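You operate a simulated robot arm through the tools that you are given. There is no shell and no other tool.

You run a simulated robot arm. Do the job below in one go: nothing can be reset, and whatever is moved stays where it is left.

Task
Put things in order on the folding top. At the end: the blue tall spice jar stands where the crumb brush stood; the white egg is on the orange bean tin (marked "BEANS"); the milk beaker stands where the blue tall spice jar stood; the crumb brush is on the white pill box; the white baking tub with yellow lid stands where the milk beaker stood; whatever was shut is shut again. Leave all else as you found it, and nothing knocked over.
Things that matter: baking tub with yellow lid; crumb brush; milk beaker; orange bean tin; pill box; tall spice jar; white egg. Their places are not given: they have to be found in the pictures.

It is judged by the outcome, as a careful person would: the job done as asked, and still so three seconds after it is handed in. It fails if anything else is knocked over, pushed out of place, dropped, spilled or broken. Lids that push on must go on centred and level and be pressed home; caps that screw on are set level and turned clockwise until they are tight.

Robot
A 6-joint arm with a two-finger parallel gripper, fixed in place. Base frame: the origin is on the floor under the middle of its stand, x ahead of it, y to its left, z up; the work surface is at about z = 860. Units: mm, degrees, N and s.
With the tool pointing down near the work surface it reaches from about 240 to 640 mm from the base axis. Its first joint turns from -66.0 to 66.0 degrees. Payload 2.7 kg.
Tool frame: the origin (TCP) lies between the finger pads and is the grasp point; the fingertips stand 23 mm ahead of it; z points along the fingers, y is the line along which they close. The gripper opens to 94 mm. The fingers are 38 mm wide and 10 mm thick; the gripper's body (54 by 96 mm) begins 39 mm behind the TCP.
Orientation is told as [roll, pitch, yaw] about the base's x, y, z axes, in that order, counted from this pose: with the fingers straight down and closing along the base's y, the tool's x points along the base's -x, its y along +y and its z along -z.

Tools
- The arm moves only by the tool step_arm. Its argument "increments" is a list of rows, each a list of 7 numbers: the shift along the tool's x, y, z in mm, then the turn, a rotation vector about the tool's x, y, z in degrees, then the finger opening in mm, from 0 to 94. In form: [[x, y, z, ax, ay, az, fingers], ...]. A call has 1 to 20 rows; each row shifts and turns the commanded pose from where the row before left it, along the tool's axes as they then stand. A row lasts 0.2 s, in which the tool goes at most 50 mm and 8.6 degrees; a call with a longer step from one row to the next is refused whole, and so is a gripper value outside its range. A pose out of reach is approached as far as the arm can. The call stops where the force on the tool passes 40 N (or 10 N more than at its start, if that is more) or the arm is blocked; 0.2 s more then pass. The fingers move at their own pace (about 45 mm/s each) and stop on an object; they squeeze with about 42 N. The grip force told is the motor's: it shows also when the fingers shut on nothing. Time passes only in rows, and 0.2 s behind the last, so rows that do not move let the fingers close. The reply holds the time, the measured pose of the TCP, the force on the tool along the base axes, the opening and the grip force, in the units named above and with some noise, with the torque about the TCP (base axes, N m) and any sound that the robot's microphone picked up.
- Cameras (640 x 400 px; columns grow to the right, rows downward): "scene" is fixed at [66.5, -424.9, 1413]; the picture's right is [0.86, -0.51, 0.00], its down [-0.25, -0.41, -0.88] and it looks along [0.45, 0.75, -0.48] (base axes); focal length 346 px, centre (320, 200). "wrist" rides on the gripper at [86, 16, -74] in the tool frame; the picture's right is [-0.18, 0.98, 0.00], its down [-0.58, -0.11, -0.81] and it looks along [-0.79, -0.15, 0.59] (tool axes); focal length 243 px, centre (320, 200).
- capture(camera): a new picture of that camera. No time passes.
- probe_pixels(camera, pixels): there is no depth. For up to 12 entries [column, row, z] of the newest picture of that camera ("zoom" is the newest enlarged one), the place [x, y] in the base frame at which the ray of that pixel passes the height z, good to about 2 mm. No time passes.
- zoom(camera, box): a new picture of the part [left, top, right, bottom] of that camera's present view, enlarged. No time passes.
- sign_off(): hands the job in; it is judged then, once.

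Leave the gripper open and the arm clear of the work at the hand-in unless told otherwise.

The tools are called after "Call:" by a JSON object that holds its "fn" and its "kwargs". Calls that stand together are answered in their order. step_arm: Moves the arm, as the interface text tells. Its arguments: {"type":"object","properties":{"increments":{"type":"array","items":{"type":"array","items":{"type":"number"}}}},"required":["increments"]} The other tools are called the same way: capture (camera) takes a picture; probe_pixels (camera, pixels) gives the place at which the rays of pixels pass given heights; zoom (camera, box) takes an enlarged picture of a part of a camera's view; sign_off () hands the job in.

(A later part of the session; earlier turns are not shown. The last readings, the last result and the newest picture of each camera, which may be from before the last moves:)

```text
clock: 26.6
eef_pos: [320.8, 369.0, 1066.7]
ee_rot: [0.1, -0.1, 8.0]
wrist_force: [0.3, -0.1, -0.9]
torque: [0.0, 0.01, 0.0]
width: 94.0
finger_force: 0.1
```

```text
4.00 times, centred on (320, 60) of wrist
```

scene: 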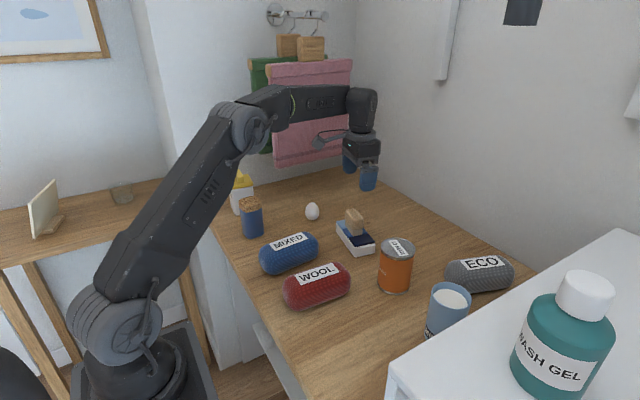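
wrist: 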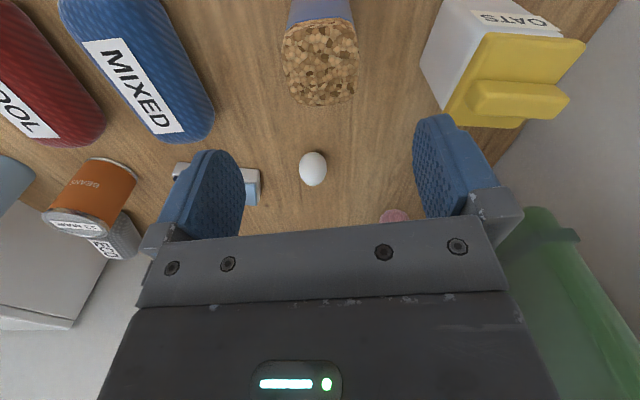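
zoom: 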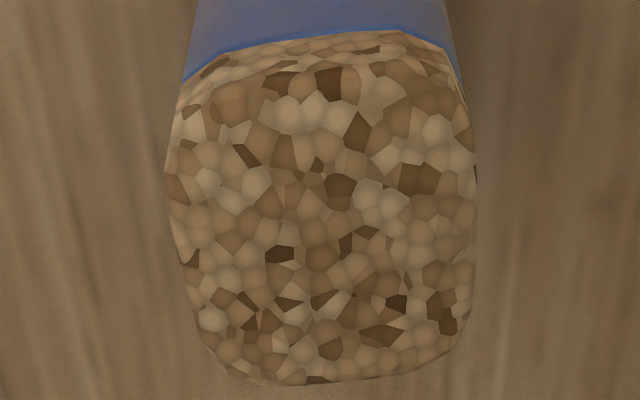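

The jar is centred under the tool and aligned. I'll check from the scene camera whether the cork is wider than the body.

Call:
{"fn": "zoom", "kwargs": {"camera": "scene", "box": [226, 190, 290, 242]}}

```text
7.69 times, centred on (258, 216) of scene
```

zoom: 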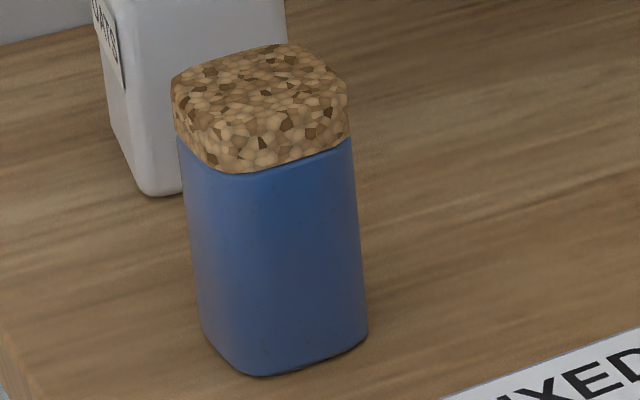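

The cork is flush with the body, so a straight-down grasp on the body will work. Descending to TCP z ≈ 926.

Call:
{"fn": "step_arm", "kwargs": {"increments": [[0, 0, 30, 0, 0, 0, 94], [0, 0, 30, 0, 0, 0, 94], [0, 0, 30, 0, 0, 0, 94], [0, 0, 25, 0, 0, 0, 94], [0, 0, 15, 0, 0, 0, 94], [0, 0, 9, 0, 0, 0, 94], [0, 0, 0, 0, 0, 0, 94]]}}

Call:
{"fn": "capture", "kwargs": {"camera": "wrist"}}

Call:
{"fn": "zoom", "kwargs": {"camera": "scene", "box": [200, 160, 300, 245]}}

```text
clock: 28.2
eef_pos: [322.9, 369.1, 925.9]
ee_rot: [0.3, -0.1, 8.0]
wrist_force: [-3.8, -3.2, 18.5]
torque: [0.0, 0.04, 0.02]
width: 94.3
finger_force: 0.0
```

```text
taken
```

wrist: 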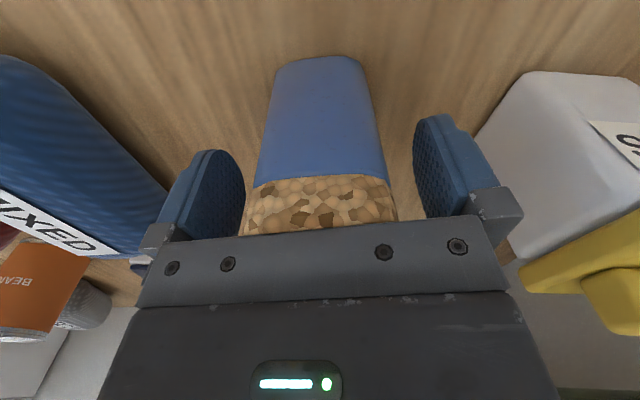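

```text
4.71 times, centred on (250, 202) of scene
```

zoom: 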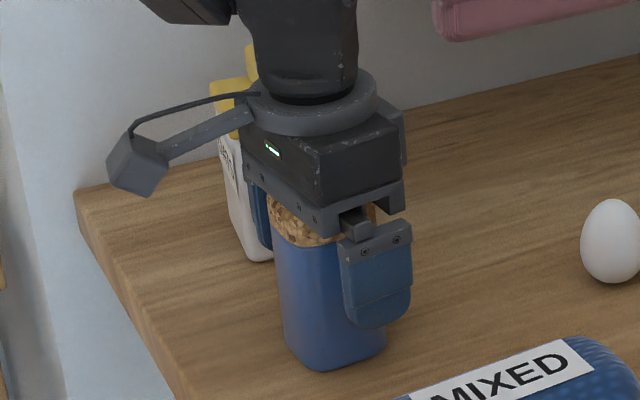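

The palm touched the cork top (18.5 N up-force), so the cork top is near z = 965. I'll back up 6 mm straight away, then check the force.

Call:
{"fn": "step_arm", "kwargs": {"increments": [[0, 0, -6, 0, 0, 0, 94], [0, 0, 0, 0, 0, 0, 94]]}}

Call:
{"fn": "capture", "kwargs": {"camera": "wrist"}}

```text
clock: 28.8
eef_pos: [322.2, 368.8, 929.3]
ee_rot: [0.1, 0.0, 8.0]
wrist_force: [-0.1, -0.1, 0.6]
torque: [-0.03, 0.01, 0.0]
width: 94.1
finger_force: 0.1
```

```text
taken
```

wrist: 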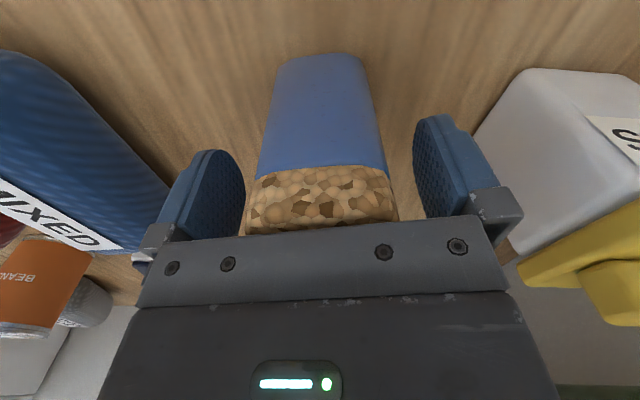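

Clear now. From this close view I'll measure the jar's base edge to fix the exact place, before closing.

Call:
{"fn": "probe_pixels", "kwargs": {"camera": "wrist", "pixels": [[284, 60, 860], [350, 53, 860], [273, 75, 860], [367, 70, 860], [257, 172, 938], [388, 165, 938]]}}

Call:
{"fn": "step_arm", "kwargs": {"increments": [[0, 0, 0, 0, 0, 0, 75], [0, 0, 0, 0, 0, 0, 60], [0, 0, 0, 0, 0, 0, 50], [0, 0, 0, 0, 0, 0, 42], [0, 0, 0, 0, 0, 0, 40], [0, 0, 0, 0, 0, 0, 40]]}}

Call:
{"fn": "capture", "kwargs": {"camera": "wrist"}}

```text
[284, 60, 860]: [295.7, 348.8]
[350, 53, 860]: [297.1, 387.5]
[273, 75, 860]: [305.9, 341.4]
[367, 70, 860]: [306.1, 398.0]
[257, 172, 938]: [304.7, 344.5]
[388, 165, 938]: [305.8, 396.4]
```

```text
clock: 30.2
eef_pos: [322.9, 368.5, 929.6]
ee_rot: [0.1, -0.1, 8.1]
wrist_force: [0.5, 1.2, 2.4]
torque: [0.0, -0.02, -0.01]
width: 54.1
finger_force: 41.9
```

```text
taken
```

wrist: 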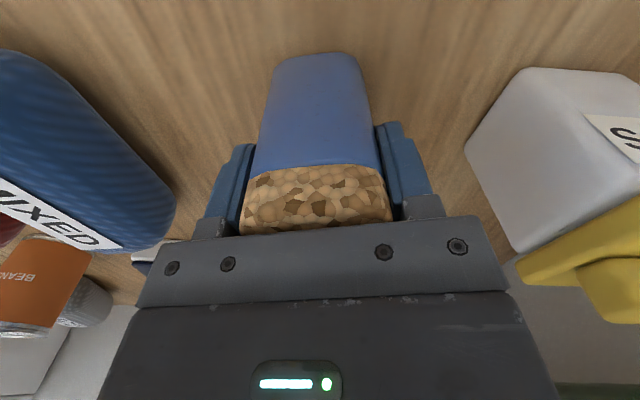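

The jar is held (opening 54.1). It slid about 3 mm as the fingers centred it, so its original centre is about (322,371.5). I'll lift it and check.

Call:
{"fn": "step_arm", "kwargs": {"increments": [[0, 0, -10, 0, 0, 0, 40], [0, 0, -20, 0, 0, 0, 40], [0, 0, -30, 0, 0, 0, 40], [0, 0, -40, 0, 0, 0, 40], [0, 0, -30, 0, 0, 0, 40], [0, 0, 0, 0, 0, 0, 40]]}}

Call:
{"fn": "capture", "kwargs": {"camera": "wrist"}}

Call:
{"fn": "zoom", "kwargs": {"camera": "scene", "box": [200, 130, 320, 245]}}

```text
clock: 31.6
eef_pos: [321.5, 368.0, 1060.2]
ee_rot: [0.1, 0.0, 8.0]
wrist_force: [0.2, -0.5, -1.7]
torque: [-0.03, 0.03, 0.01]
width: 54.2
finger_force: 41.6
```

```text
taken
```

wrist: 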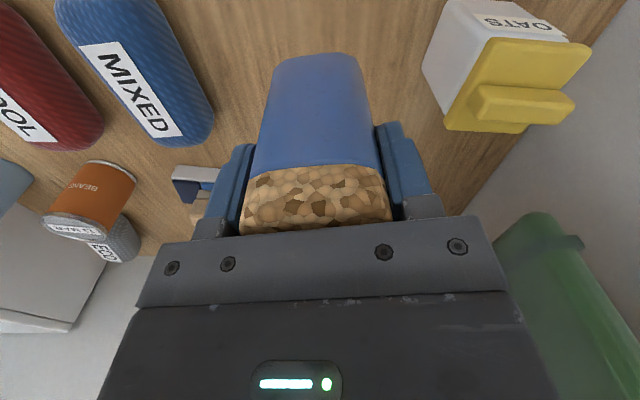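

```text
3.48 times, centred on (260, 188) of scene
```

zoom: 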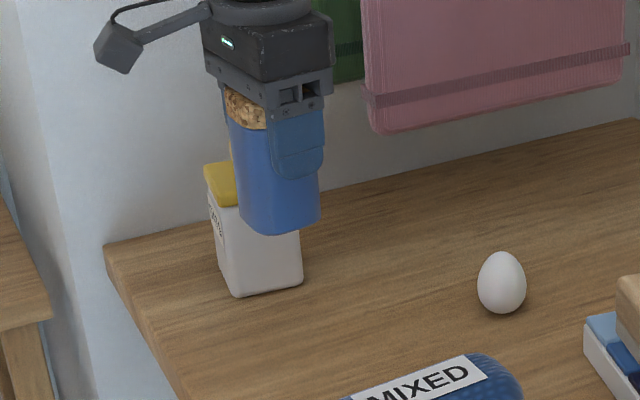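

The jar is up and upright. I'll carry it to the brush's old place at (387.5,-129).

Call:
{"fn": "step_arm", "kwargs": {"increments": [[0.3, -25, 0, 0, 0, 0, 40], [0.3, -40, 0, 0, 0, 0, 40], [0.3, -42, 0, 0, 0, 0, 40], [0.3, -42, 0, 0, 0, 0, 40], [0.3, -42, 0, 0, 0, 0, 40], [0.3, -42, 0, 0, 0, 0, 40], [0.3, -42, 0, 0, 0, 0, 40], [0.3, -42, 0, 0, 0, 0, 40], [0.3, -42, 0, 0, 0, 0, 40], [0.3, -42, 0, 0, 0, 0, 40], [0.3, -42, 0, 0, 0, 0, 40], [0.3, -38, 0, 0, 0, 0, 40], [0.2, -20, 0, 0, 0, 0, 40], [0, 0, 0, 0, 0, 0, 40]]}}

Call:
{"fn": "capture", "kwargs": {"camera": "wrist"}}

Call:
{"fn": "capture", "kwargs": {"camera": "scene"}}

```text
clock: 34.6
eef_pos: [385.9, -123.6, 1059.7]
ee_rot: [0.2, 0.0, 8.0]
wrist_force: [0.2, 0.1, -2.3]
torque: [0.0, 0.0, -0.02]
width: 54.1
finger_force: 41.4
```

```text
taken
```

wrist: 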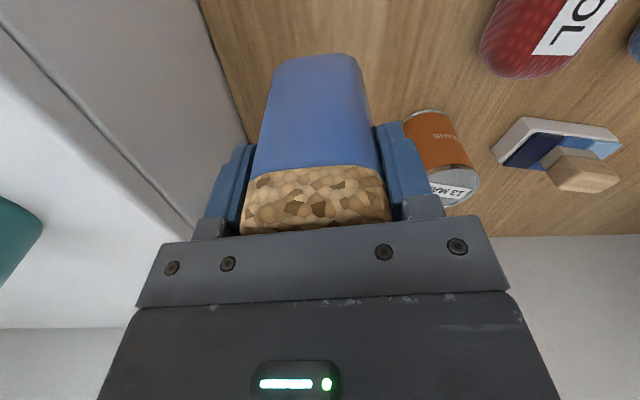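

```text
taken
```

scene: 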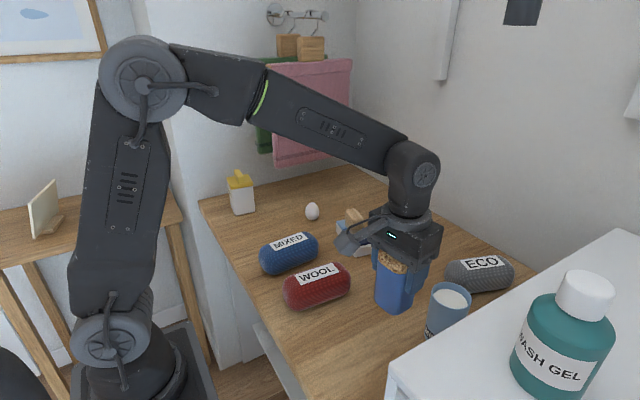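

I'll correct the last few mm (dx +1.6, dy -5.4), lower to about 5 mm above the table, then creep down.

Call:
{"fn": "step_arm", "kwargs": {"increments": [[-0.8, -5.6, 10, 0, 0, 0, 40], [0, 0, 30, 0, 0, 0, 40], [0, 0, 35, 0, 0, 0, 40], [0, 0, 30, 0, 0, 0, 40], [0, 0, 14, 0, 0, 0, 40], [0, 0, 6, 0, 0, 0, 40], [0, 0, 0, 0, 0, 0, 40]]}}

Call:
{"fn": "step_arm", "kwargs": {"increments": [[0, 0, 2, 0, 0, 0, 40], [0, 0, 0, 0, 0, 0, 40]]}}

```text
clock: 36.2
eef_pos: [390.1, -132.9, 936.7]
ee_rot: [0.1, 0.0, 8.0]
wrist_force: [0.2, -0.1, -2.6]
torque: [-0.04, -0.01, 0.02]
width: 53.8
finger_force: 42.3
```

```text
clock: 36.8
eef_pos: [389.5, -134.0, 933.0]
ee_rot: [0.1, 0.0, 8.0]
wrist_force: [-0.6, 0.4, -2.4]
torque: [0.04, -0.02, 0.0]
width: 54.2
finger_force: 42.0
```

The reading had lagged, so it overshot to (389.5,-134). I'm still about 3 mm above the table, so I'll correct back and let it settle.

Call:
{"fn": "step_arm", "kwargs": {"increments": [[1.3, 5, 0, 0, 0, 0, 40], [0, 0, 0, 0, 0, 0, 40], [0, 0, 0, 0, 0, 0, 40], [0, 0, 0, 0, 0, 0, 40]]}}

Call:
{"fn": "capture", "kwargs": {"camera": "wrist"}}

```text
clock: 37.8
eef_pos: [387.7, -128.6, 934.7]
ee_rot: [0.2, 0.0, 8.0]
wrist_force: [0.0, 0.2, -1.2]
torque: [-0.02, -0.02, 0.01]
width: 54.0
finger_force: 42.2
```

```text
taken
```

wrist: 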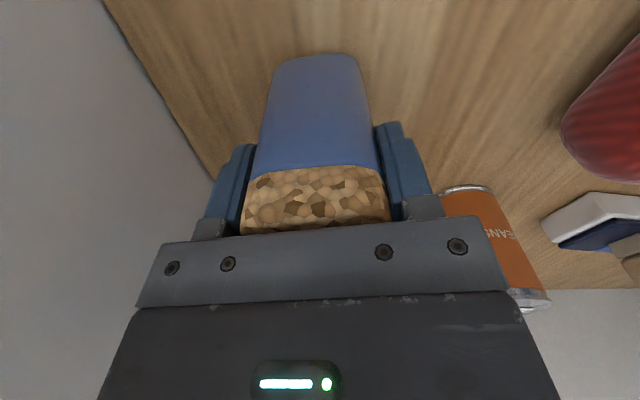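

Now at (387.7,-128.6). Creeping down until the jar's base touches (expected near TCP z = 930).

Call:
{"fn": "step_arm", "kwargs": {"increments": [[0, 0, 2, 0, 0, 0, 40], [0, 0, 1.5, 0, 0, 0, 40], [0, 0, 0, 0, 0, 0, 40], [0, 0, 0, 0, 0, 0, 40]]}}

Call:
{"fn": "step_arm", "kwargs": {"increments": [[0, 0, 1.5, 0, 0, 0, 40], [0, 0, 0, 0, 0, 0, 40], [0, 0, 0, 0, 0, 0, 40]]}}

```text
clock: 38.8
eef_pos: [388.6, -129.3, 928.9]
ee_rot: [0.1, 0.1, 8.1]
wrist_force: [-0.1, 0.4, -1.0]
torque: [-0.03, 0.0, -0.01]
width: 53.7
finger_force: 42.1
```

```text
clock: 39.6
eef_pos: [388.2, -126.8, 929.8]
ee_rot: [0.1, -0.1, 8.0]
wrist_force: [-6.4, -0.9, 16.6]
torque: [-0.06, 0.44, -0.03]
width: 53.9
finger_force: 42.0
```

Contact (16.6 N). I'll ease up 1.5 mm and open the fingers.

Call:
{"fn": "step_arm", "kwargs": {"increments": [[0, 0, -1.3, 0, 0, 0, 40], [0, 0, 0, 0, 0, 0, 40]]}}

Call:
{"fn": "step_arm", "kwargs": {"increments": [[0, 0, 0, 0, 0, 0, 58], [0, 0, 0, 0, 0, 0, 70], [0, 0, 0, 0, 0, 0, 85], [0, 0, 0, 0, 0, 0, 94], [0, 0, 0, 0, 0, 0, 94]]}}

Call:
{"fn": "capture", "kwargs": {"camera": "wrist"}}

```text
clock: 40.2
eef_pos: [388.0, -127.0, 928.9]
ee_rot: [0.0, -0.2, 8.0]
wrist_force: [-6.4, -4.6, 15.6]
torque: [-0.3, 0.34, -0.03]
width: 53.7
finger_force: 42.4
```

```text
clock: 41.4
eef_pos: [388.1, -128.4, 928.9]
ee_rot: [0.0, -0.1, 8.0]
wrist_force: [0.2, -0.8, 0.0]
torque: [0.02, 0.0, -0.03]
width: 94.1
finger_force: 0.1
```

```text
taken
```

wrist: 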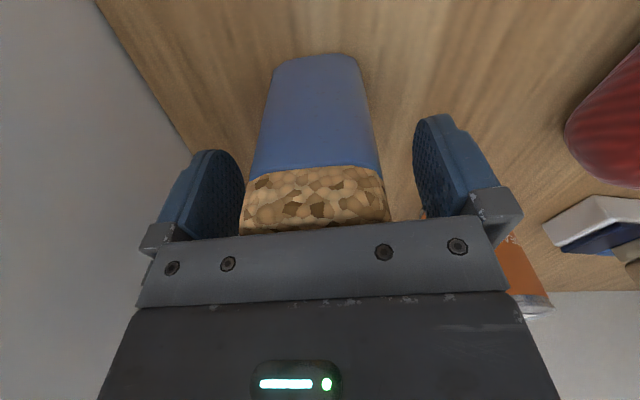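

The jar stands at the brush's old place. I'll lift clear and look at the jar and beaker, and probe the table's right edge to learn the space beside the beaker.

Call:
{"fn": "probe_pixels", "kwargs": {"camera": "wrist", "pixels": [[100, 5, 860], [150, 72, 860], [190, 125, 860]]}}

Call:
{"fn": "step_arm", "kwargs": {"increments": [[0, 0, -15, 0, 0, 0, 94], [0, 0, -35, 0, 0, 0, 94], [0, 0, -40, 0, 0, 0, 94], [0, 0, -40, 0, 0, 0, 94], [0, 0, 0, 0, 0, 0, 94], [0, 0, 0, 0, 0, 0, 94]]}}

Call:
{"fn": "capture", "kwargs": {"camera": "wrist"}}

Call:
{"fn": "capture", "kwargs": {"camera": "scene"}}

```text
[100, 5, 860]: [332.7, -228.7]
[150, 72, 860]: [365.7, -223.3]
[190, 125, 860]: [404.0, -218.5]
```

```text
clock: 42.8
eef_pos: [390.2, -127.8, 1059.3]
ee_rot: [0.1, -0.1, 8.0]
wrist_force: [0.1, 0.7, -0.1]
torque: [-0.02, 0.01, 0.0]
width: 93.8
finger_force: 0.0
```

```text
taken
```

wrist: 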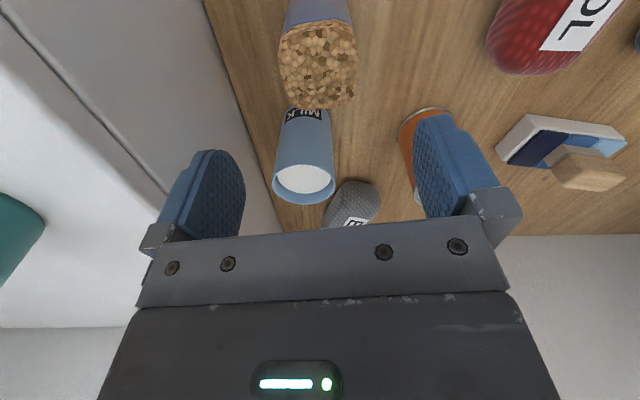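

```text
taken
```

scene: 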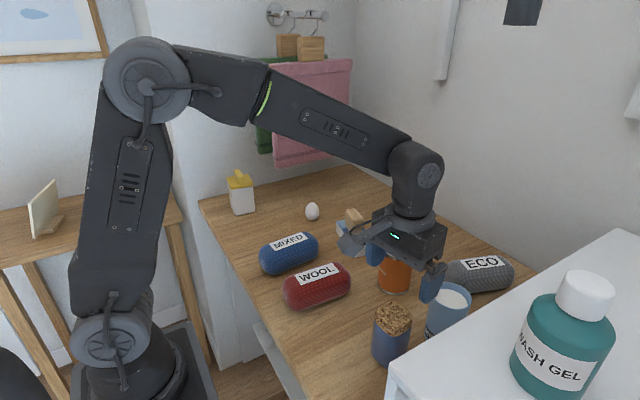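

The jar stands upright at the brush's old spot. The table's right edge and shelf face are at about y = -222, so there's enough room around the beaker if I open to only 86. I'll turn to yaw 0 and go over the beaker.

Call:
{"fn": "step_arm", "kwargs": {"increments": [[0, 0, -10, 0, 0, 8, 86], [-37, -6.7, 0, 0, 0, 0, 86], [-37, -6.7, 0, 0, 0, 0, 86], [-37, -6.7, 0, 0, 0, 0, 86], [0, 0, 0, 0, 0, 0, 86], [0, 0, 0, 0, 0, 0, 86]]}}

Call:
{"fn": "capture", "kwargs": {"camera": "wrist"}}

Call:
{"fn": "zoom", "kwargs": {"camera": "wrist", "box": [240, 0, 400, 100]}}

```text
clock: 44.2
eef_pos: [499.7, -151.0, 1072.6]
ee_rot: [0.1, 0.0, -0.1]
wrist_force: [0.1, -0.2, 0.7]
torque: [-0.04, -0.03, -0.02]
width: 85.8
finger_force: 0.0
```

```text
taken
```

wrist: 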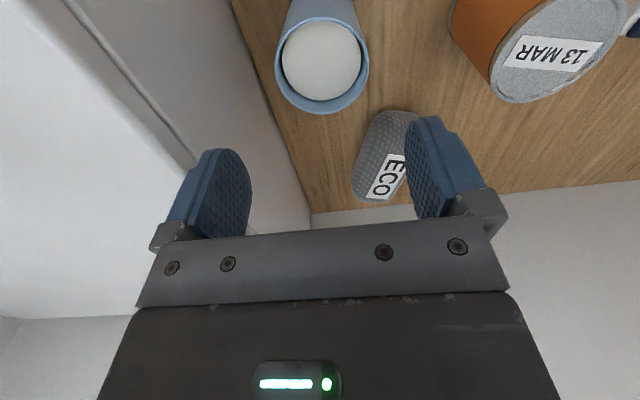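

```text
4.00 times, centred on (320, 50) of wrist
```

zoom: 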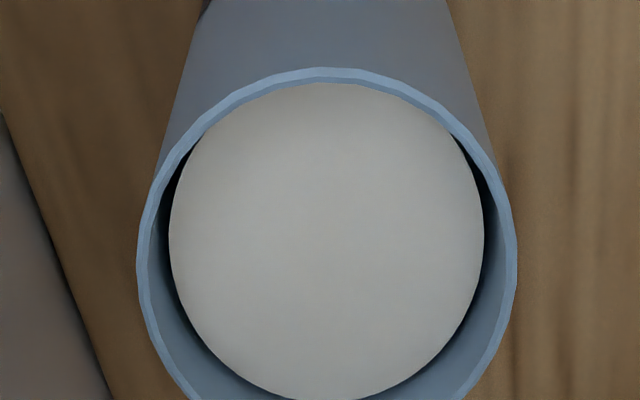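

I'll probe the rim's four extremes in this view at heights 965 and 970.

Call:
{"fn": "probe_pixels", "kwargs": {"camera": "wrist", "pixels": [[274.2, 65, 965], [369.2, 65, 965], [320, 16.8, 965], [321, 114, 965], [274.2, 65, 972], [369.2, 65, 972], [320, 16.8, 972], [321, 114, 972]]}}

```text
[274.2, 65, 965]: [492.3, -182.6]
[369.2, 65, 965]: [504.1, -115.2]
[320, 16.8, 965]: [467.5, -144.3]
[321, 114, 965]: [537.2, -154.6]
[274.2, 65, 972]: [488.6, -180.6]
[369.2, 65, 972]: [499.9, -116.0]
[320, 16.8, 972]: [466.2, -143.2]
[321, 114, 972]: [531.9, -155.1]
```

The beaker's centre is (500.5,-149). I'll adjust by (+1,+2) and descend to TCP z ≈ 944, keeping the palm above the rim.

Call:
{"fn": "step_arm", "kwargs": {"increments": [[-1, 2, 20, 0, 0, 0, 86], [0, 0, 35, 0, 0, 0, 86], [0, 0, 35, 0, 0, 0, 86], [0, 0, 20, 0, 0, 0, 86], [0, 0, 12, 0, 0, 0, 86], [0, 0, 6, 0, 0, 0, 86], [0, 0, 0, 0, 0, 0, 86], [0, 0, 0, 0, 0, 0, 86]]}}

Call:
{"fn": "capture", "kwargs": {"camera": "wrist"}}

Call:
{"fn": "zoom", "kwargs": {"camera": "scene", "box": [370, 230, 500, 350]}}

```text
clock: 46.0
eef_pos: [501.0, -144.9, 941.3]
ee_rot: [0.1, 0.0, 0.0]
wrist_force: [-0.5, 0.2, 0.8]
torque: [0.01, -0.01, 0.0]
width: 85.8
finger_force: 0.1
```

```text
taken
```

wrist: 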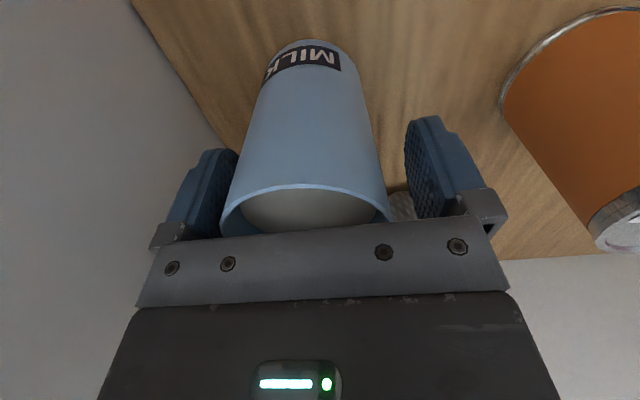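

```text
3.33 times, centred on (435, 290) of scene
```

zoom: 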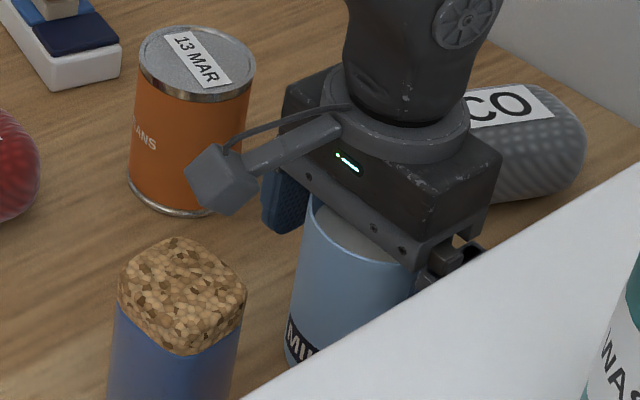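

The TCP reads y = -144.9, and the picture shows the beaker (rim 221–391) to the left of the middle. I'll shift -4.5 mm in y and re-read.

Call:
{"fn": "step_arm", "kwargs": {"increments": [[0, -4.5, 0, 0, 0, 0, 86], [0, 0, 0, 0, 0, 0, 86], [0, 0, 0, 0, 0, 0, 86], [0, 0, 0, 0, 0, 0, 86]]}}

Call:
{"fn": "capture", "kwargs": {"camera": "wrist"}}

```text
clock: 47.0
eef_pos: [500.9, -148.5, 940.9]
ee_rot: [0.1, 0.0, 0.0]
wrist_force: [-0.5, 0.0, 0.4]
torque: [-0.05, -0.02, 0.04]
width: 85.9
finger_force: 0.1
```

```text
taken
```

wrist: 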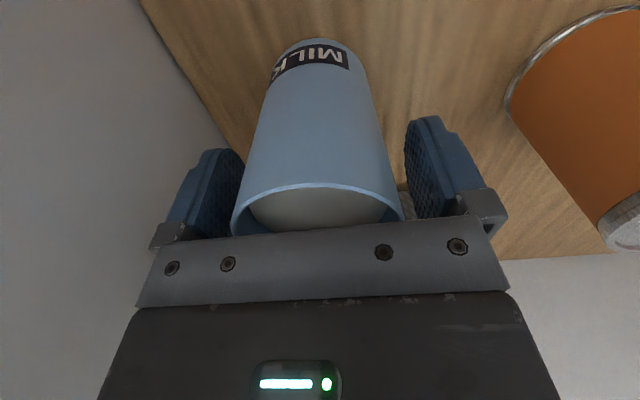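

Nicely centred now (rim 231–404). Closing gently on the beaker.

Call:
{"fn": "step_arm", "kwargs": {"increments": [[0, 0, 0, 0, 0, 0, 78], [0, 0, 0, 0, 0, 0, 72], [0, 0, 0, 0, 0, 0, 68], [0, 0, 0, 0, 0, 0, 64], [0, 0, 0, 0, 0, 0, 60], [0, 0, 0, 0, 0, 0, 58], [0, 0, 0, 0, 0, 0, 58]]}}

Call:
{"fn": "capture", "kwargs": {"camera": "wrist"}}

```text
clock: 48.6
eef_pos: [500.5, -150.2, 940.1]
ee_rot: [0.2, -0.1, 0.1]
wrist_force: [-0.5, -2.0, 1.6]
torque: [-0.03, -0.01, 0.0]
width: 67.1
finger_force: 41.8
```

```text
taken
```

wrist: 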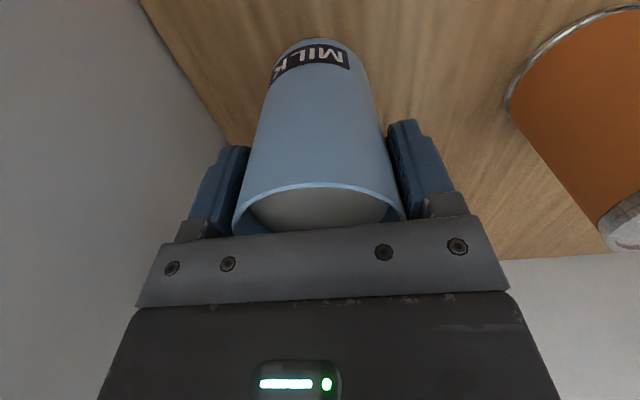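

Held at 67.1 mm. Now a slow, smooth straight lift of about 145 mm.

Call:
{"fn": "step_arm", "kwargs": {"increments": [[0, 0, -3, 0, 0, 0, 58], [0, 0, -6, 0, 0, 0, 58], [0, 0, -10, 0, 0, 0, 58], [0, 0, -14, 0, 0, 0, 58], [0, 0, -18, 0, 0, 0, 58], [0, 0, -20, 0, 0, 0, 58], [0, 0, -20, 0, 0, 0, 58], [0, 0, -18, 0, 0, 0, 58], [0, 0, -14, 0, 0, 0, 58], [0, 0, -10, 0, 0, 0, 58], [0, 0, -6, 0, 0, 0, 58], [0, 0, -3, 0, 0, 0, 58], [0, 0, 0, 0, 0, 0, 58], [0, 0, 0, 0, 0, 0, 58]]}}

Call:
{"fn": "capture", "kwargs": {"camera": "wrist"}}

Call:
{"fn": "capture", "kwargs": {"camera": "scene"}}

```text
clock: 51.6
eef_pos: [499.4, -150.1, 1084.0]
ee_rot: [0.1, -0.1, 0.0]
wrist_force: [-0.4, -0.6, -3.3]
torque: [-0.01, -0.03, -0.02]
width: 66.9
finger_force: 42.2
```

```text
taken
```

wrist: 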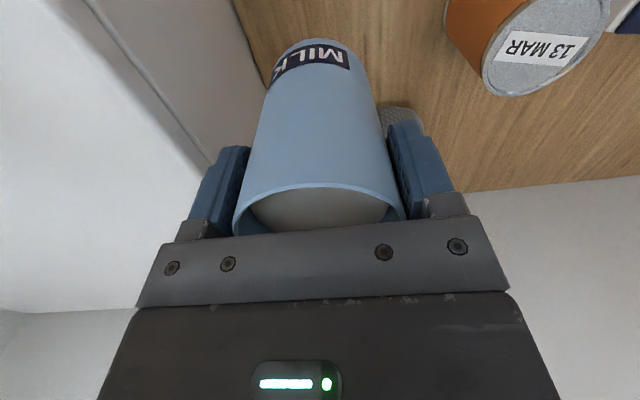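

```text
taken
```

scene: 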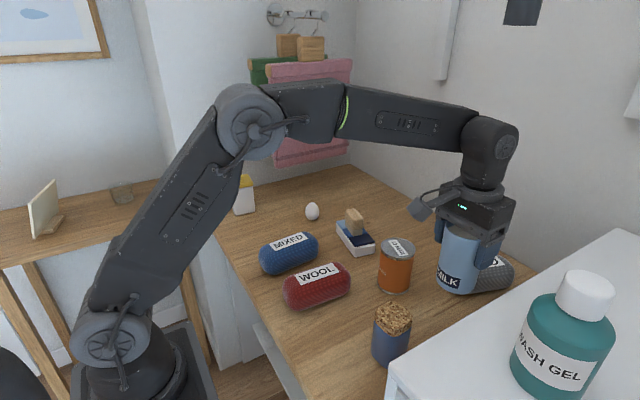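

The beaker is level, 1004 mm at its base, above the tin's top. I'll carry it in two smooth legs to the jar's old place.

Call:
{"fn": "step_arm", "kwargs": {"increments": [[1.29, 3.79, 0, 0, 0, 0, 58], [2.58, 7.58, 0, 0, 0, 0, 58], [4.19, 12.31, 0, 0, 0, 0, 58], [5.8, 17.05, 0, 0, 0, 0, 58], [7.41, 21.78, 0, 0, 0, 0, 58], [8.69, 25.57, 0, 0, 0, 0, 58], [9.66, 28.41, 0, 0, 0, 0, 58], [9.66, 28.41, 0, 0, 0, 0, 58], [9.5, 27.94, 0, 0, 0, 0, 58], [8.69, 25.57, 0, 0, 0, 0, 58], [7.41, 21.78, 0, 0, 0, 0, 58], [5.8, 17.05, 0, 0, 0, 0, 58], [4.19, 12.31, 0, 0, 0, 0, 58], [2.58, 7.58, 0, 0, 0, 0, 58], [1.29, 3.79, 0, 0, 0, 0, 58], [0, 0, 0, 0, 0, 0, 58]]}}

Call:
{"fn": "step_arm", "kwargs": {"increments": [[1.29, 3.79, 0, 0, 0, 0, 58], [2.58, 7.58, 0, 0, 0, 0, 58], [4.19, 12.31, 0, 0, 0, 0, 58], [5.8, 17.05, 0, 0, 0, 0, 58], [7.41, 21.78, 0, 0, 0, 0, 58], [8.69, 25.57, 0, 0, 0, 0, 58], [9.66, 28.41, 0, 0, 0, 0, 58], [9.66, 28.41, 0, 0, 0, 0, 58], [9.5, 27.94, 0, 0, 0, 0, 58], [8.69, 25.57, 0, 0, 0, 0, 58], [7.41, 21.78, 0, 0, 0, 0, 58], [5.8, 17.05, 0, 0, 0, 0, 58], [4.19, 12.31, 0, 0, 0, 0, 58], [2.58, 7.58, 0, 0, 0, 0, 58], [1.29, 3.79, 0, 0, 0, 0, 58], [0, 0, 0, 0, 0, 0, 58], [0, 0, 0, 0, 0, 0, 58], [0, 0, 0, 0, 0, 0, 58]]}}

Call:
{"fn": "capture", "kwargs": {"camera": "wrist"}}

Call:
{"fn": "capture", "kwargs": {"camera": "scene"}}

```text
clock: 55.0
eef_pos: [412.0, 111.1, 1084.3]
ee_rot: [0.2, 0.0, 0.0]
wrist_force: [-0.4, 0.3, -3.6]
torque: [0.03, -0.01, 0.01]
width: 67.0
finger_force: 41.9
```

```text
clock: 58.8
eef_pos: [322.2, 372.0, 1082.8]
ee_rot: [0.1, 0.0, 0.0]
wrist_force: [-0.2, -0.4, -3.8]
torque: [0.02, 0.01, -0.02]
width: 67.1
finger_force: 42.0
```

```text
taken
```

wrist: 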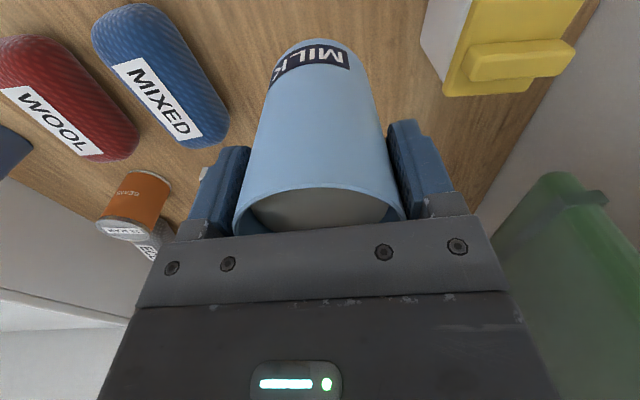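

```text
taken
```

scene: 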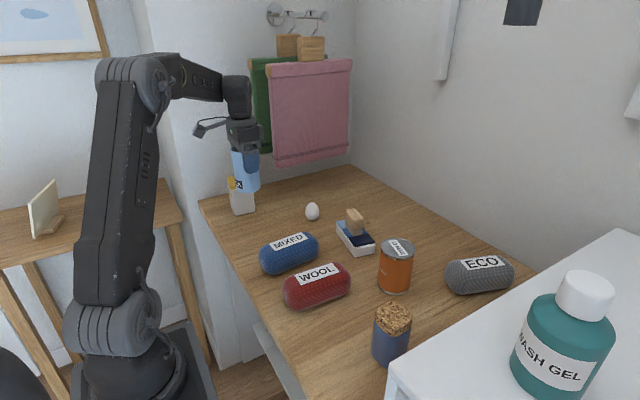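

The beaker is over the jar's old place at (322.2,372.0), held level. I'll lower it smoothly to about 5 mm above the table.

Call:
{"fn": "step_arm", "kwargs": {"increments": [[0, 0, 3, 0, 0, 0, 58], [0, 0, 6, 0, 0, 0, 58], [0, 0, 10, 0, 0, 0, 58], [0, 0, 14, 0, 0, 0, 58], [0, 0, 18, 0, 0, 0, 58], [0, 0, 20, 0, 0, 0, 58], [0, 0, 20, 0, 0, 0, 58], [0, 0, 18, 0, 0, 0, 58], [0, 0, 13, 0, 0, 0, 58], [0, 0, 9, 0, 0, 0, 58], [0, 0, 5, 0, 0, 0, 58], [0, 0, 2, 0, 0, 0, 58], [0, 0, 0, 0, 0, 0, 58], [0, 0, 0, 0, 0, 0, 58], [0, 0, 0, 0, 0, 0, 58]]}}

Call:
{"fn": "capture", "kwargs": {"camera": "wrist"}}

```text
clock: 62.0
eef_pos: [322.5, 371.3, 946.3]
ee_rot: [0.1, 0.0, -0.1]
wrist_force: [-0.6, -0.3, -4.0]
torque: [0.01, -0.02, -0.01]
width: 67.2
finger_force: 41.5
```

```text
taken
```

wrist: 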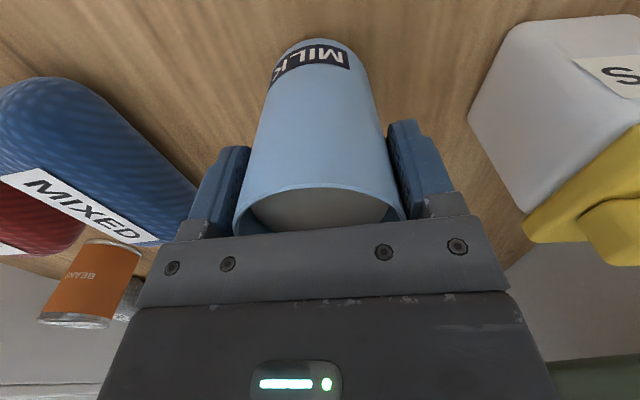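

At (322.5,371.3), about 6 mm above the table. Creeping down in small steps until the force shows contact.

Call:
{"fn": "step_arm", "kwargs": {"increments": [[0, 0, 2, 0, 0, 0, 58], [0, 0, 2, 0, 0, 0, 58], [0, 0, 0, 0, 0, 0, 58], [0, 0, 0, 0, 0, 0, 58]]}}

Call:
{"fn": "step_arm", "kwargs": {"increments": [[0, 0, 1.2, 0, 0, 0, 58], [0, 0, 0, 0, 0, 0, 58], [0, 0, 0, 0, 0, 0, 58]]}}

Call:
{"fn": "step_arm", "kwargs": {"increments": [[0, 0, 1, 0, 0, 0, 58], [0, 0, 0, 0, 0, 0, 58], [0, 0, 0, 0, 0, 0, 58]]}}

```text
clock: 63.0
eef_pos: [322.2, 372.4, 942.5]
ee_rot: [0.1, 0.0, 0.1]
wrist_force: [0.7, 0.4, -3.7]
torque: [0.03, 0.0, -0.03]
width: 67.3
finger_force: 41.7
```

```text
clock: 63.8
eef_pos: [322.0, 372.6, 941.8]
ee_rot: [0.0, 0.0, 0.0]
wrist_force: [0.2, 0.2, -4.1]
torque: [-0.01, 0.03, 0.01]
width: 67.0
finger_force: 41.7
```

```text
clock: 64.6
eef_pos: [322.2, 372.0, 940.6]
ee_rot: [0.1, -0.1, -0.1]
wrist_force: [-0.8, -1.9, 2.5]
torque: [0.03, 0.09, 0.02]
width: 67.3
finger_force: 42.2
```

Contact: the weight has gone off the tool (force from -4 to +2.5 N). Opening the fingers slowly.

Call:
{"fn": "step_arm", "kwargs": {"increments": [[0, 0, 0, 0, 0, 0, 68], [0, 0, 0, 0, 0, 0, 72], [0, 0, 0, 0, 0, 0, 78], [0, 0, 0, 0, 0, 0, 86], [0, 0, 0, 0, 0, 0, 90], [0, 0, 0, 0, 0, 0, 90]]}}

Call:
{"fn": "capture", "kwargs": {"camera": "wrist"}}

```text
clock: 66.0
eef_pos: [323.3, 371.9, 940.2]
ee_rot: [0.1, 0.0, 0.0]
wrist_force: [0.2, 0.3, 0.5]
torque: [-0.01, 0.03, 0.0]
width: 89.8
finger_force: 0.0
```

```text
taken
```

wrist: 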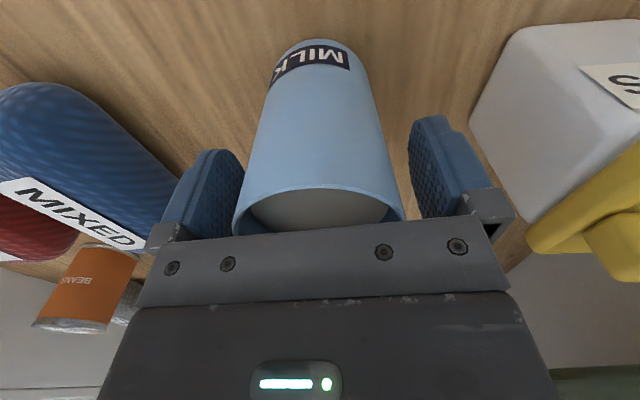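

The beaker stands in its new place. Now I'll lift straight up, turn to yaw -7°, and move over the tub.

Call:
{"fn": "step_arm", "kwargs": {"increments": [[0, 0, -10, 0, 0, 0, 90], [0, 0, -25, 0, 0, 0, 90], [0, 0, -40, 0, 0, 0, 94], [0, 0, -40, 0, 0, 0, 94], [0, 0, -25, 0, 0, 0, 94], [0, 0, 0, 0, 0, 7, 94], [-1, 35, 0, 0, 0, 0, 94], [-1, 35, 0, 0, 0, 0, 94], [-1, 35, 0, 0, 0, 0, 94], [-1, 35, 0, 0, 0, 0, 94], [0, 0, 0, 0, 0, 0, 94], [0, 0, 0, 0, 0, 0, 94], [0, 0, 0, 0, 0, 0, 94]]}}

Call:
{"fn": "capture", "kwargs": {"camera": "wrist"}}

Call:
{"fn": "zoom", "kwargs": {"camera": "wrist", "box": [240, 0, 400, 100]}}

Call:
{"fn": "capture", "kwargs": {"camera": "scene"}}

```text
clock: 68.8
eef_pos: [339.7, 507.7, 1079.4]
ee_rot: [0.1, 0.0, -6.9]
wrist_force: [0.7, -0.6, 0.1]
torque: [0.01, -0.01, 0.02]
width: 93.8
finger_force: 0.0
out of reach, approached as far as the arm can: row 10
```

```text
taken
```

wrist: 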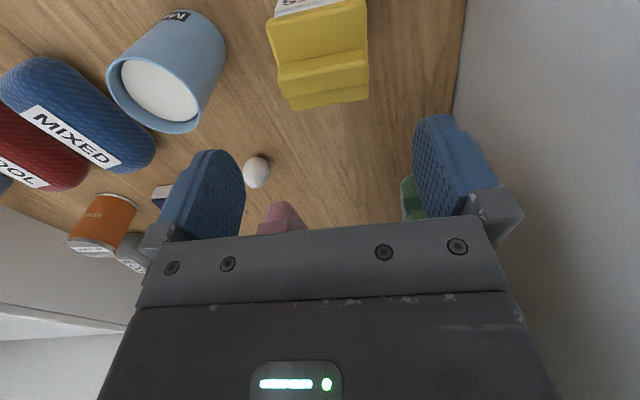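

```text
4.00 times, centred on (320, 50) of wrist
```

zoom: 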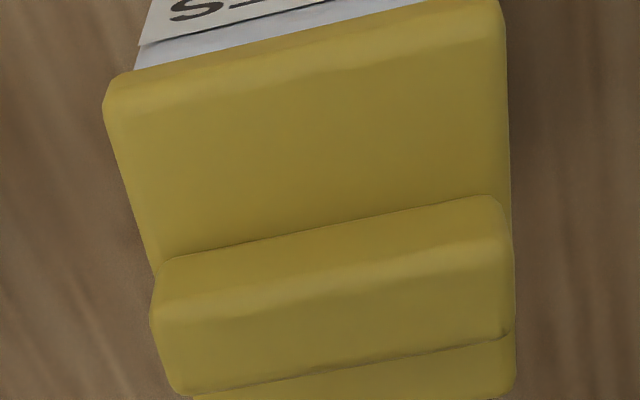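

```text
taken
```

scene: 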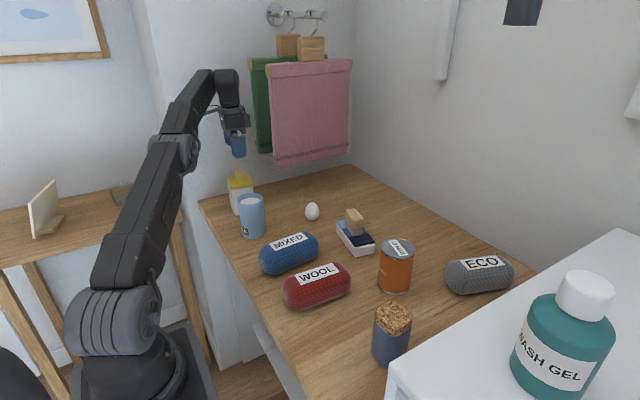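

The arm is close to its reach limit at this height (339.7,507.7). Lower down, it should reach better. I'll probe the lid corners and handle from here for the exact tub centre.

Call:
{"fn": "probe_pixels", "kwargs": {"camera": "wrist", "pixels": [[266, 22, 957], [366, 3, 957], [289, 106, 957], [368, 98, 957], [278, 72, 965], [368, 60, 965], [279, 76, 975], [368, 62, 975], [283, 98, 970], [367, 84, 970]]}}

Call:
{"fn": "zoom", "kwargs": {"camera": "wrist", "box": [240, 40, 400, 140]}}

```text
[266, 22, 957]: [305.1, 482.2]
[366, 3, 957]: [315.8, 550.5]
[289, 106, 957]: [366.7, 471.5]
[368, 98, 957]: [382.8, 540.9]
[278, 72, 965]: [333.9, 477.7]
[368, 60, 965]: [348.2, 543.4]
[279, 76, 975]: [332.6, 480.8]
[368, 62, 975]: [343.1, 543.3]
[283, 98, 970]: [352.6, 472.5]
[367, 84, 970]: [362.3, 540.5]
```

```text
4.00 times, centred on (320, 90) of wrist
```

zoom: 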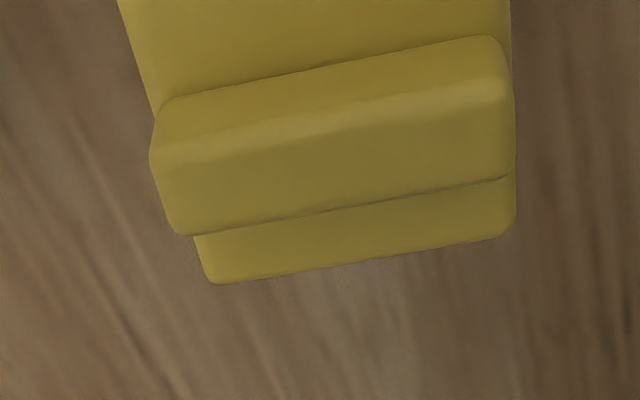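

Lid corners give a centre of (344,512) and yaw about -8.3°. I'll turn another 1.3°, descend partway to z ≈ 985, and re-read.

Call:
{"fn": "step_arm", "kwargs": {"increments": [[0, 0, 30, 0, 0, 1.3, 94], [0, 0, 35, 0, 0, 0, 94], [0, 0, 25, 0, 0, 0, 94], [0, 0, 0, 0, 0, 0, 94], [0, 0, 0, 0, 0, 0, 94], [0, 0, 0, 0, 0, 0, 94]]}}

Call:
{"fn": "capture", "kwargs": {"camera": "wrist"}}

```text
clock: 70.2
eef_pos: [341.8, 507.9, 988.4]
ee_rot: [0.0, 0.0, -8.3]
wrist_force: [0.2, 0.2, 0.4]
torque: [-0.02, -0.02, 0.03]
width: 94.2
finger_force: 0.1
```

```text
taken
```

wrist: 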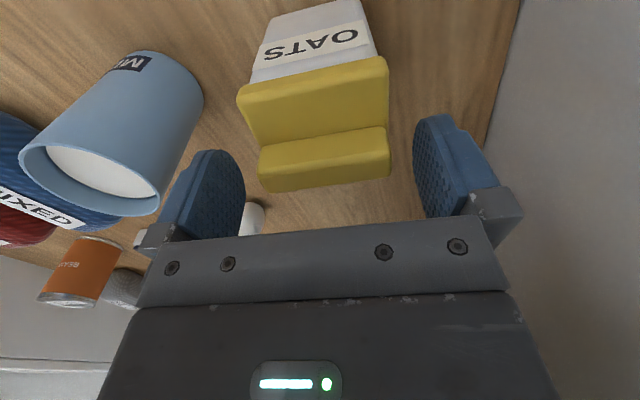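

The tub is nicely between the fingers. I'll probe the lid corners again from here.

Call:
{"fn": "probe_pixels", "kwargs": {"camera": "wrist", "pixels": [[238, 97, 957], [388, 60, 957], [258, 163, 970], [389, 130, 970], [263, 190, 970], [390, 170, 970], [262, 72, 860], [360, 0, 860]]}}

Call:
{"fn": "zoom", "kwargs": {"camera": "wrist", "box": [220, 0, 420, 200]}}

Call:
{"fn": "zoom", "kwargs": {"camera": "scene", "box": [200, 140, 280, 220]}}

```text
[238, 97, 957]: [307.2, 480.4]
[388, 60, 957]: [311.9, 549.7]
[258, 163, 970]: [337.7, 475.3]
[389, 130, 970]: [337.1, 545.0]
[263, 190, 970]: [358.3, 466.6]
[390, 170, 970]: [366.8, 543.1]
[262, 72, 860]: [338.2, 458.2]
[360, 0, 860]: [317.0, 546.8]
```

```text
2.00 times, centred on (320, 100) of wrist
```

zoom: 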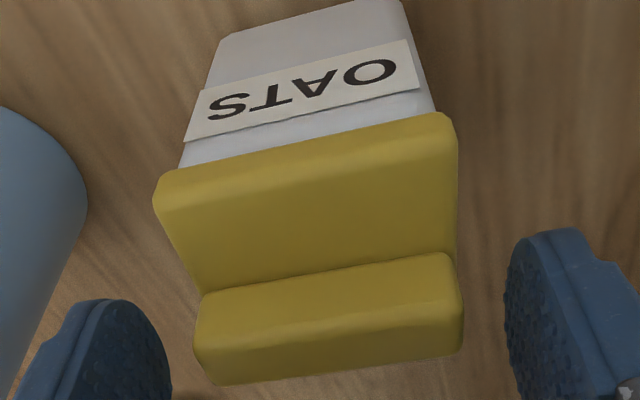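

```text
5.00 times, centred on (240, 180) of scene
```

zoom: 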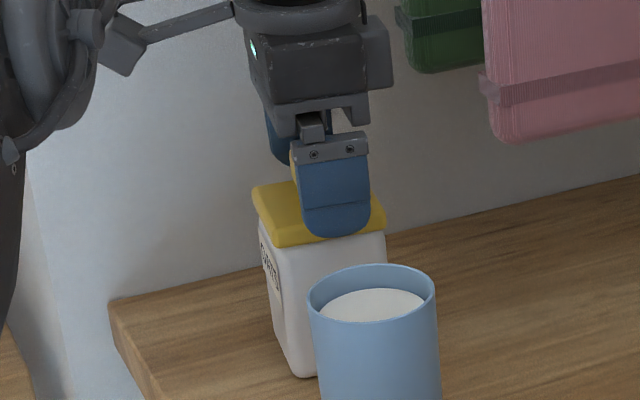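

I'll correct by a few mm toward the tub centre (344,512), then descend to TCP z ≈ 946 so the pads meet the lid's rim band and the upper body.

Call:
{"fn": "step_arm", "kwargs": {"increments": [[-2, 3, 10, 0, 0, 0, 94], [0, 0, 15, 0, 0, 0, 94], [0, 0, 10, 0, 0, 0, 94], [0, 0, 5, 0, 0, 0, 94], [0, 0, 0, 0, 0, 0, 94], [0, 0, 0, 0, 0, 0, 94], [0, 0, 0, 0, 0, 0, 94]]}}

Call:
{"fn": "capture", "kwargs": {"camera": "wrist"}}

Call:
{"fn": "zoom", "kwargs": {"camera": "scene", "box": [200, 140, 280, 220]}}

```text
clock: 71.8
eef_pos: [345.0, 510.0, 949.1]
ee_rot: [0.2, 0.1, -8.3]
wrist_force: [0.1, -0.6, 0.7]
torque: [0.02, 0.02, 0.01]
width: 94.1
finger_force: 0.0
```

```text
taken
```

wrist: 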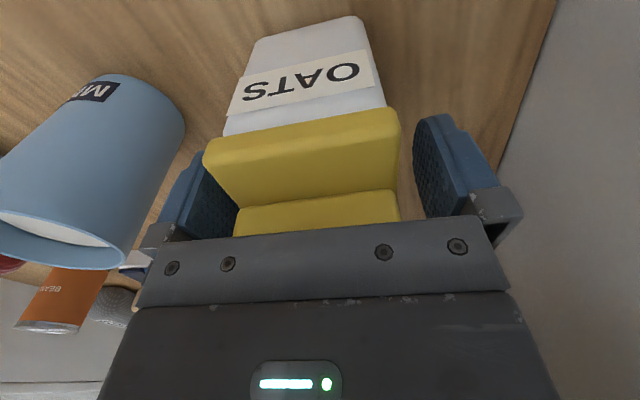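

```text
5.00 times, centred on (240, 180) of scene
```

zoom: 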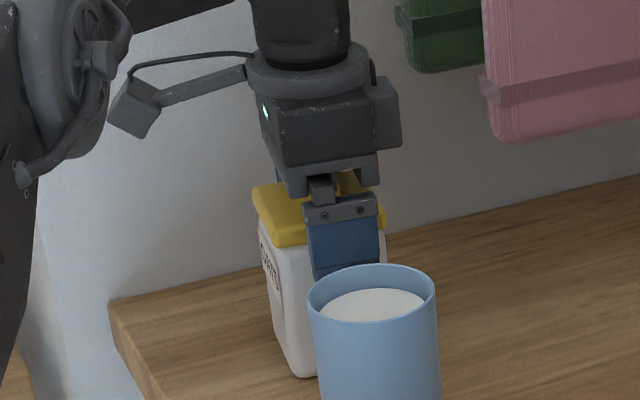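

The alignment looks off by a degree or so; I'll turn back 1.3° to -7° and close gently on the lid band.

Call:
{"fn": "step_arm", "kwargs": {"increments": [[0, 0, 2, 0, 0, -1.3, 94], [0, 0, 0, 0, 0, 0, 86], [0, 0, 0, 0, 0, 0, 80], [0, 0, 0, 0, 0, 0, 75], [0, 0, 0, 0, 0, 0, 71], [0, 0, 0, 0, 0, 0, 68], [0, 0, 0, 0, 0, 0, 64], [0, 0, 0, 0, 0, 0, 60], [0, 0, 0, 0, 0, 0, 60]]}}

Call:
{"fn": "capture", "kwargs": {"camera": "wrist"}}

Call:
{"fn": "zoom", "kwargs": {"camera": "wrist", "box": [180, 0, 440, 240]}}

```text
clock: 73.8
eef_pos: [343.9, 508.5, 948.3]
ee_rot: [0.2, -0.1, -7.0]
wrist_force: [-2.1, -6.9, 23.0]
torque: [-0.59, -0.04, 0.16]
width: 68.0
finger_force: 9.0
```

```text
taken
```

wrist: 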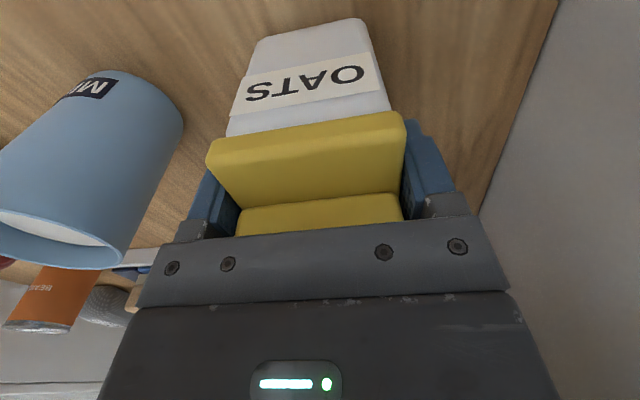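

```text
1.67 times, centred on (310, 120) of wrist
```

zoom: 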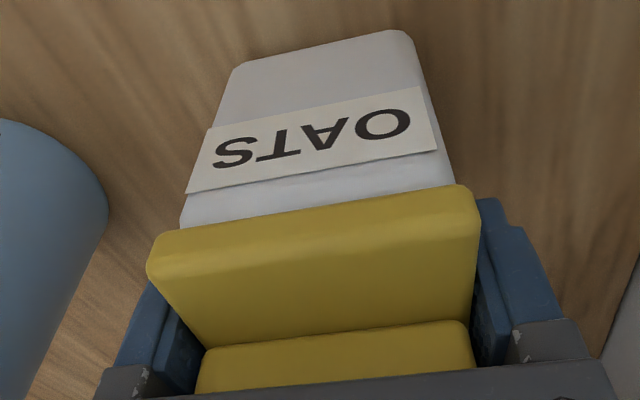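

The tool feels 23 N upward: the palm is touching the handle, so the handle is taller than I reckoned. I'll reopen, rise 6 mm, and check.

Call:
{"fn": "step_arm", "kwargs": {"increments": [[0, 0, 0, 0, 0, 0, 74], [0, 0, 0, 0, 0, 0, 82], [0, 0, -6, 0, 0, 0, 86], [0, 0, 0, 0, 0, 0, 86], [0, 0, 0, 0, 0, 0, 86]]}}

Call:
{"fn": "capture", "kwargs": {"camera": "wrist"}}

Call:
{"fn": "zoom", "kwargs": {"camera": "scene", "box": [215, 150, 279, 214]}}

```text
clock: 75.0
eef_pos: [341.8, 510.0, 951.8]
ee_rot: [0.0, 0.0, -7.1]
wrist_force: [0.9, -0.6, 0.2]
torque: [-0.02, 0.01, -0.02]
width: 86.0
finger_force: 0.2
```

```text
taken
```

wrist: 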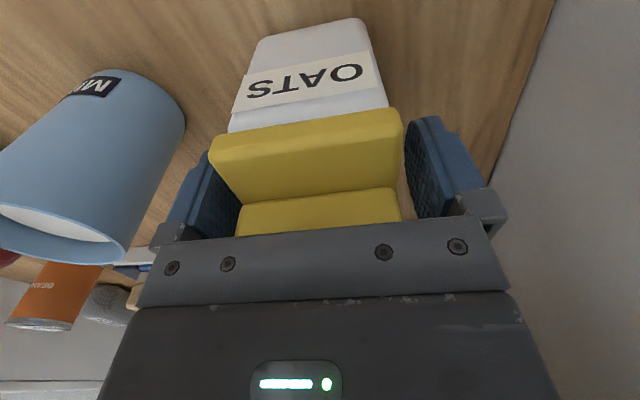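

```text
6.25 times, centred on (247, 182) of scene
```

zoom: 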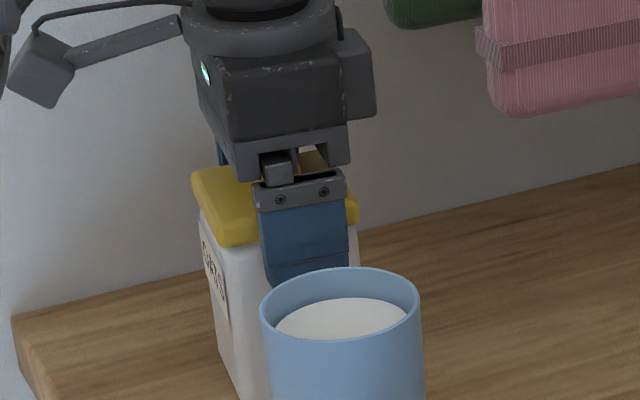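

Force is clear now. I'll close again, and wait for the full grip.

Call:
{"fn": "step_arm", "kwargs": {"increments": [[0, 0, 0, 0, 0, 0, 80], [0, 0, 0, 0, 0, 0, 75], [0, 0, 0, 0, 0, 0, 71], [0, 0, 0, 0, 0, 0, 67], [0, 0, 0, 0, 0, 0, 63], [0, 0, 0, 0, 0, 0, 58], [0, 0, 0, 0, 0, 0, 58], [0, 0, 0, 0, 0, 0, 58]]}}

Call:
{"fn": "capture", "kwargs": {"camera": "wrist"}}

Call:
{"fn": "zoom", "kwargs": {"camera": "wrist", "box": [180, 0, 440, 240]}}

```text
clock: 76.8
eef_pos: [344.0, 511.0, 951.4]
ee_rot: [0.1, 0.0, -6.9]
wrist_force: [-0.4, -0.8, -0.2]
torque: [-0.02, 0.06, 0.01]
width: 67.7
finger_force: 42.2
```

```text
taken
```

wrist: 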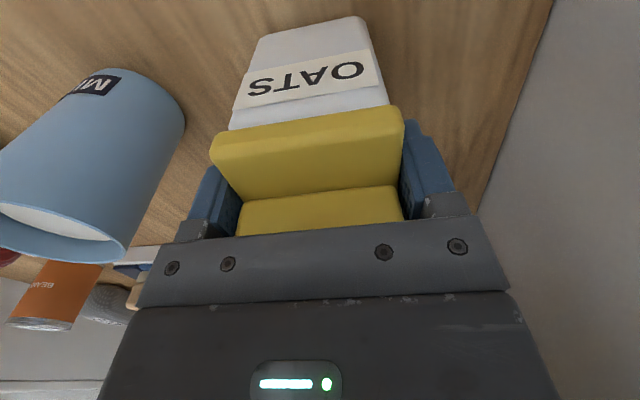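

```text
1.67 times, centred on (310, 120) of wrist
```

zoom: 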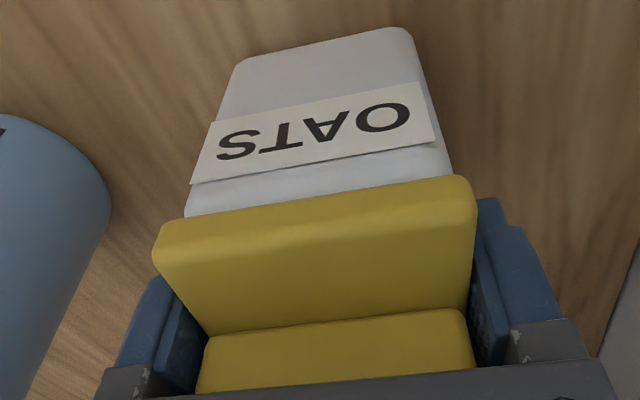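

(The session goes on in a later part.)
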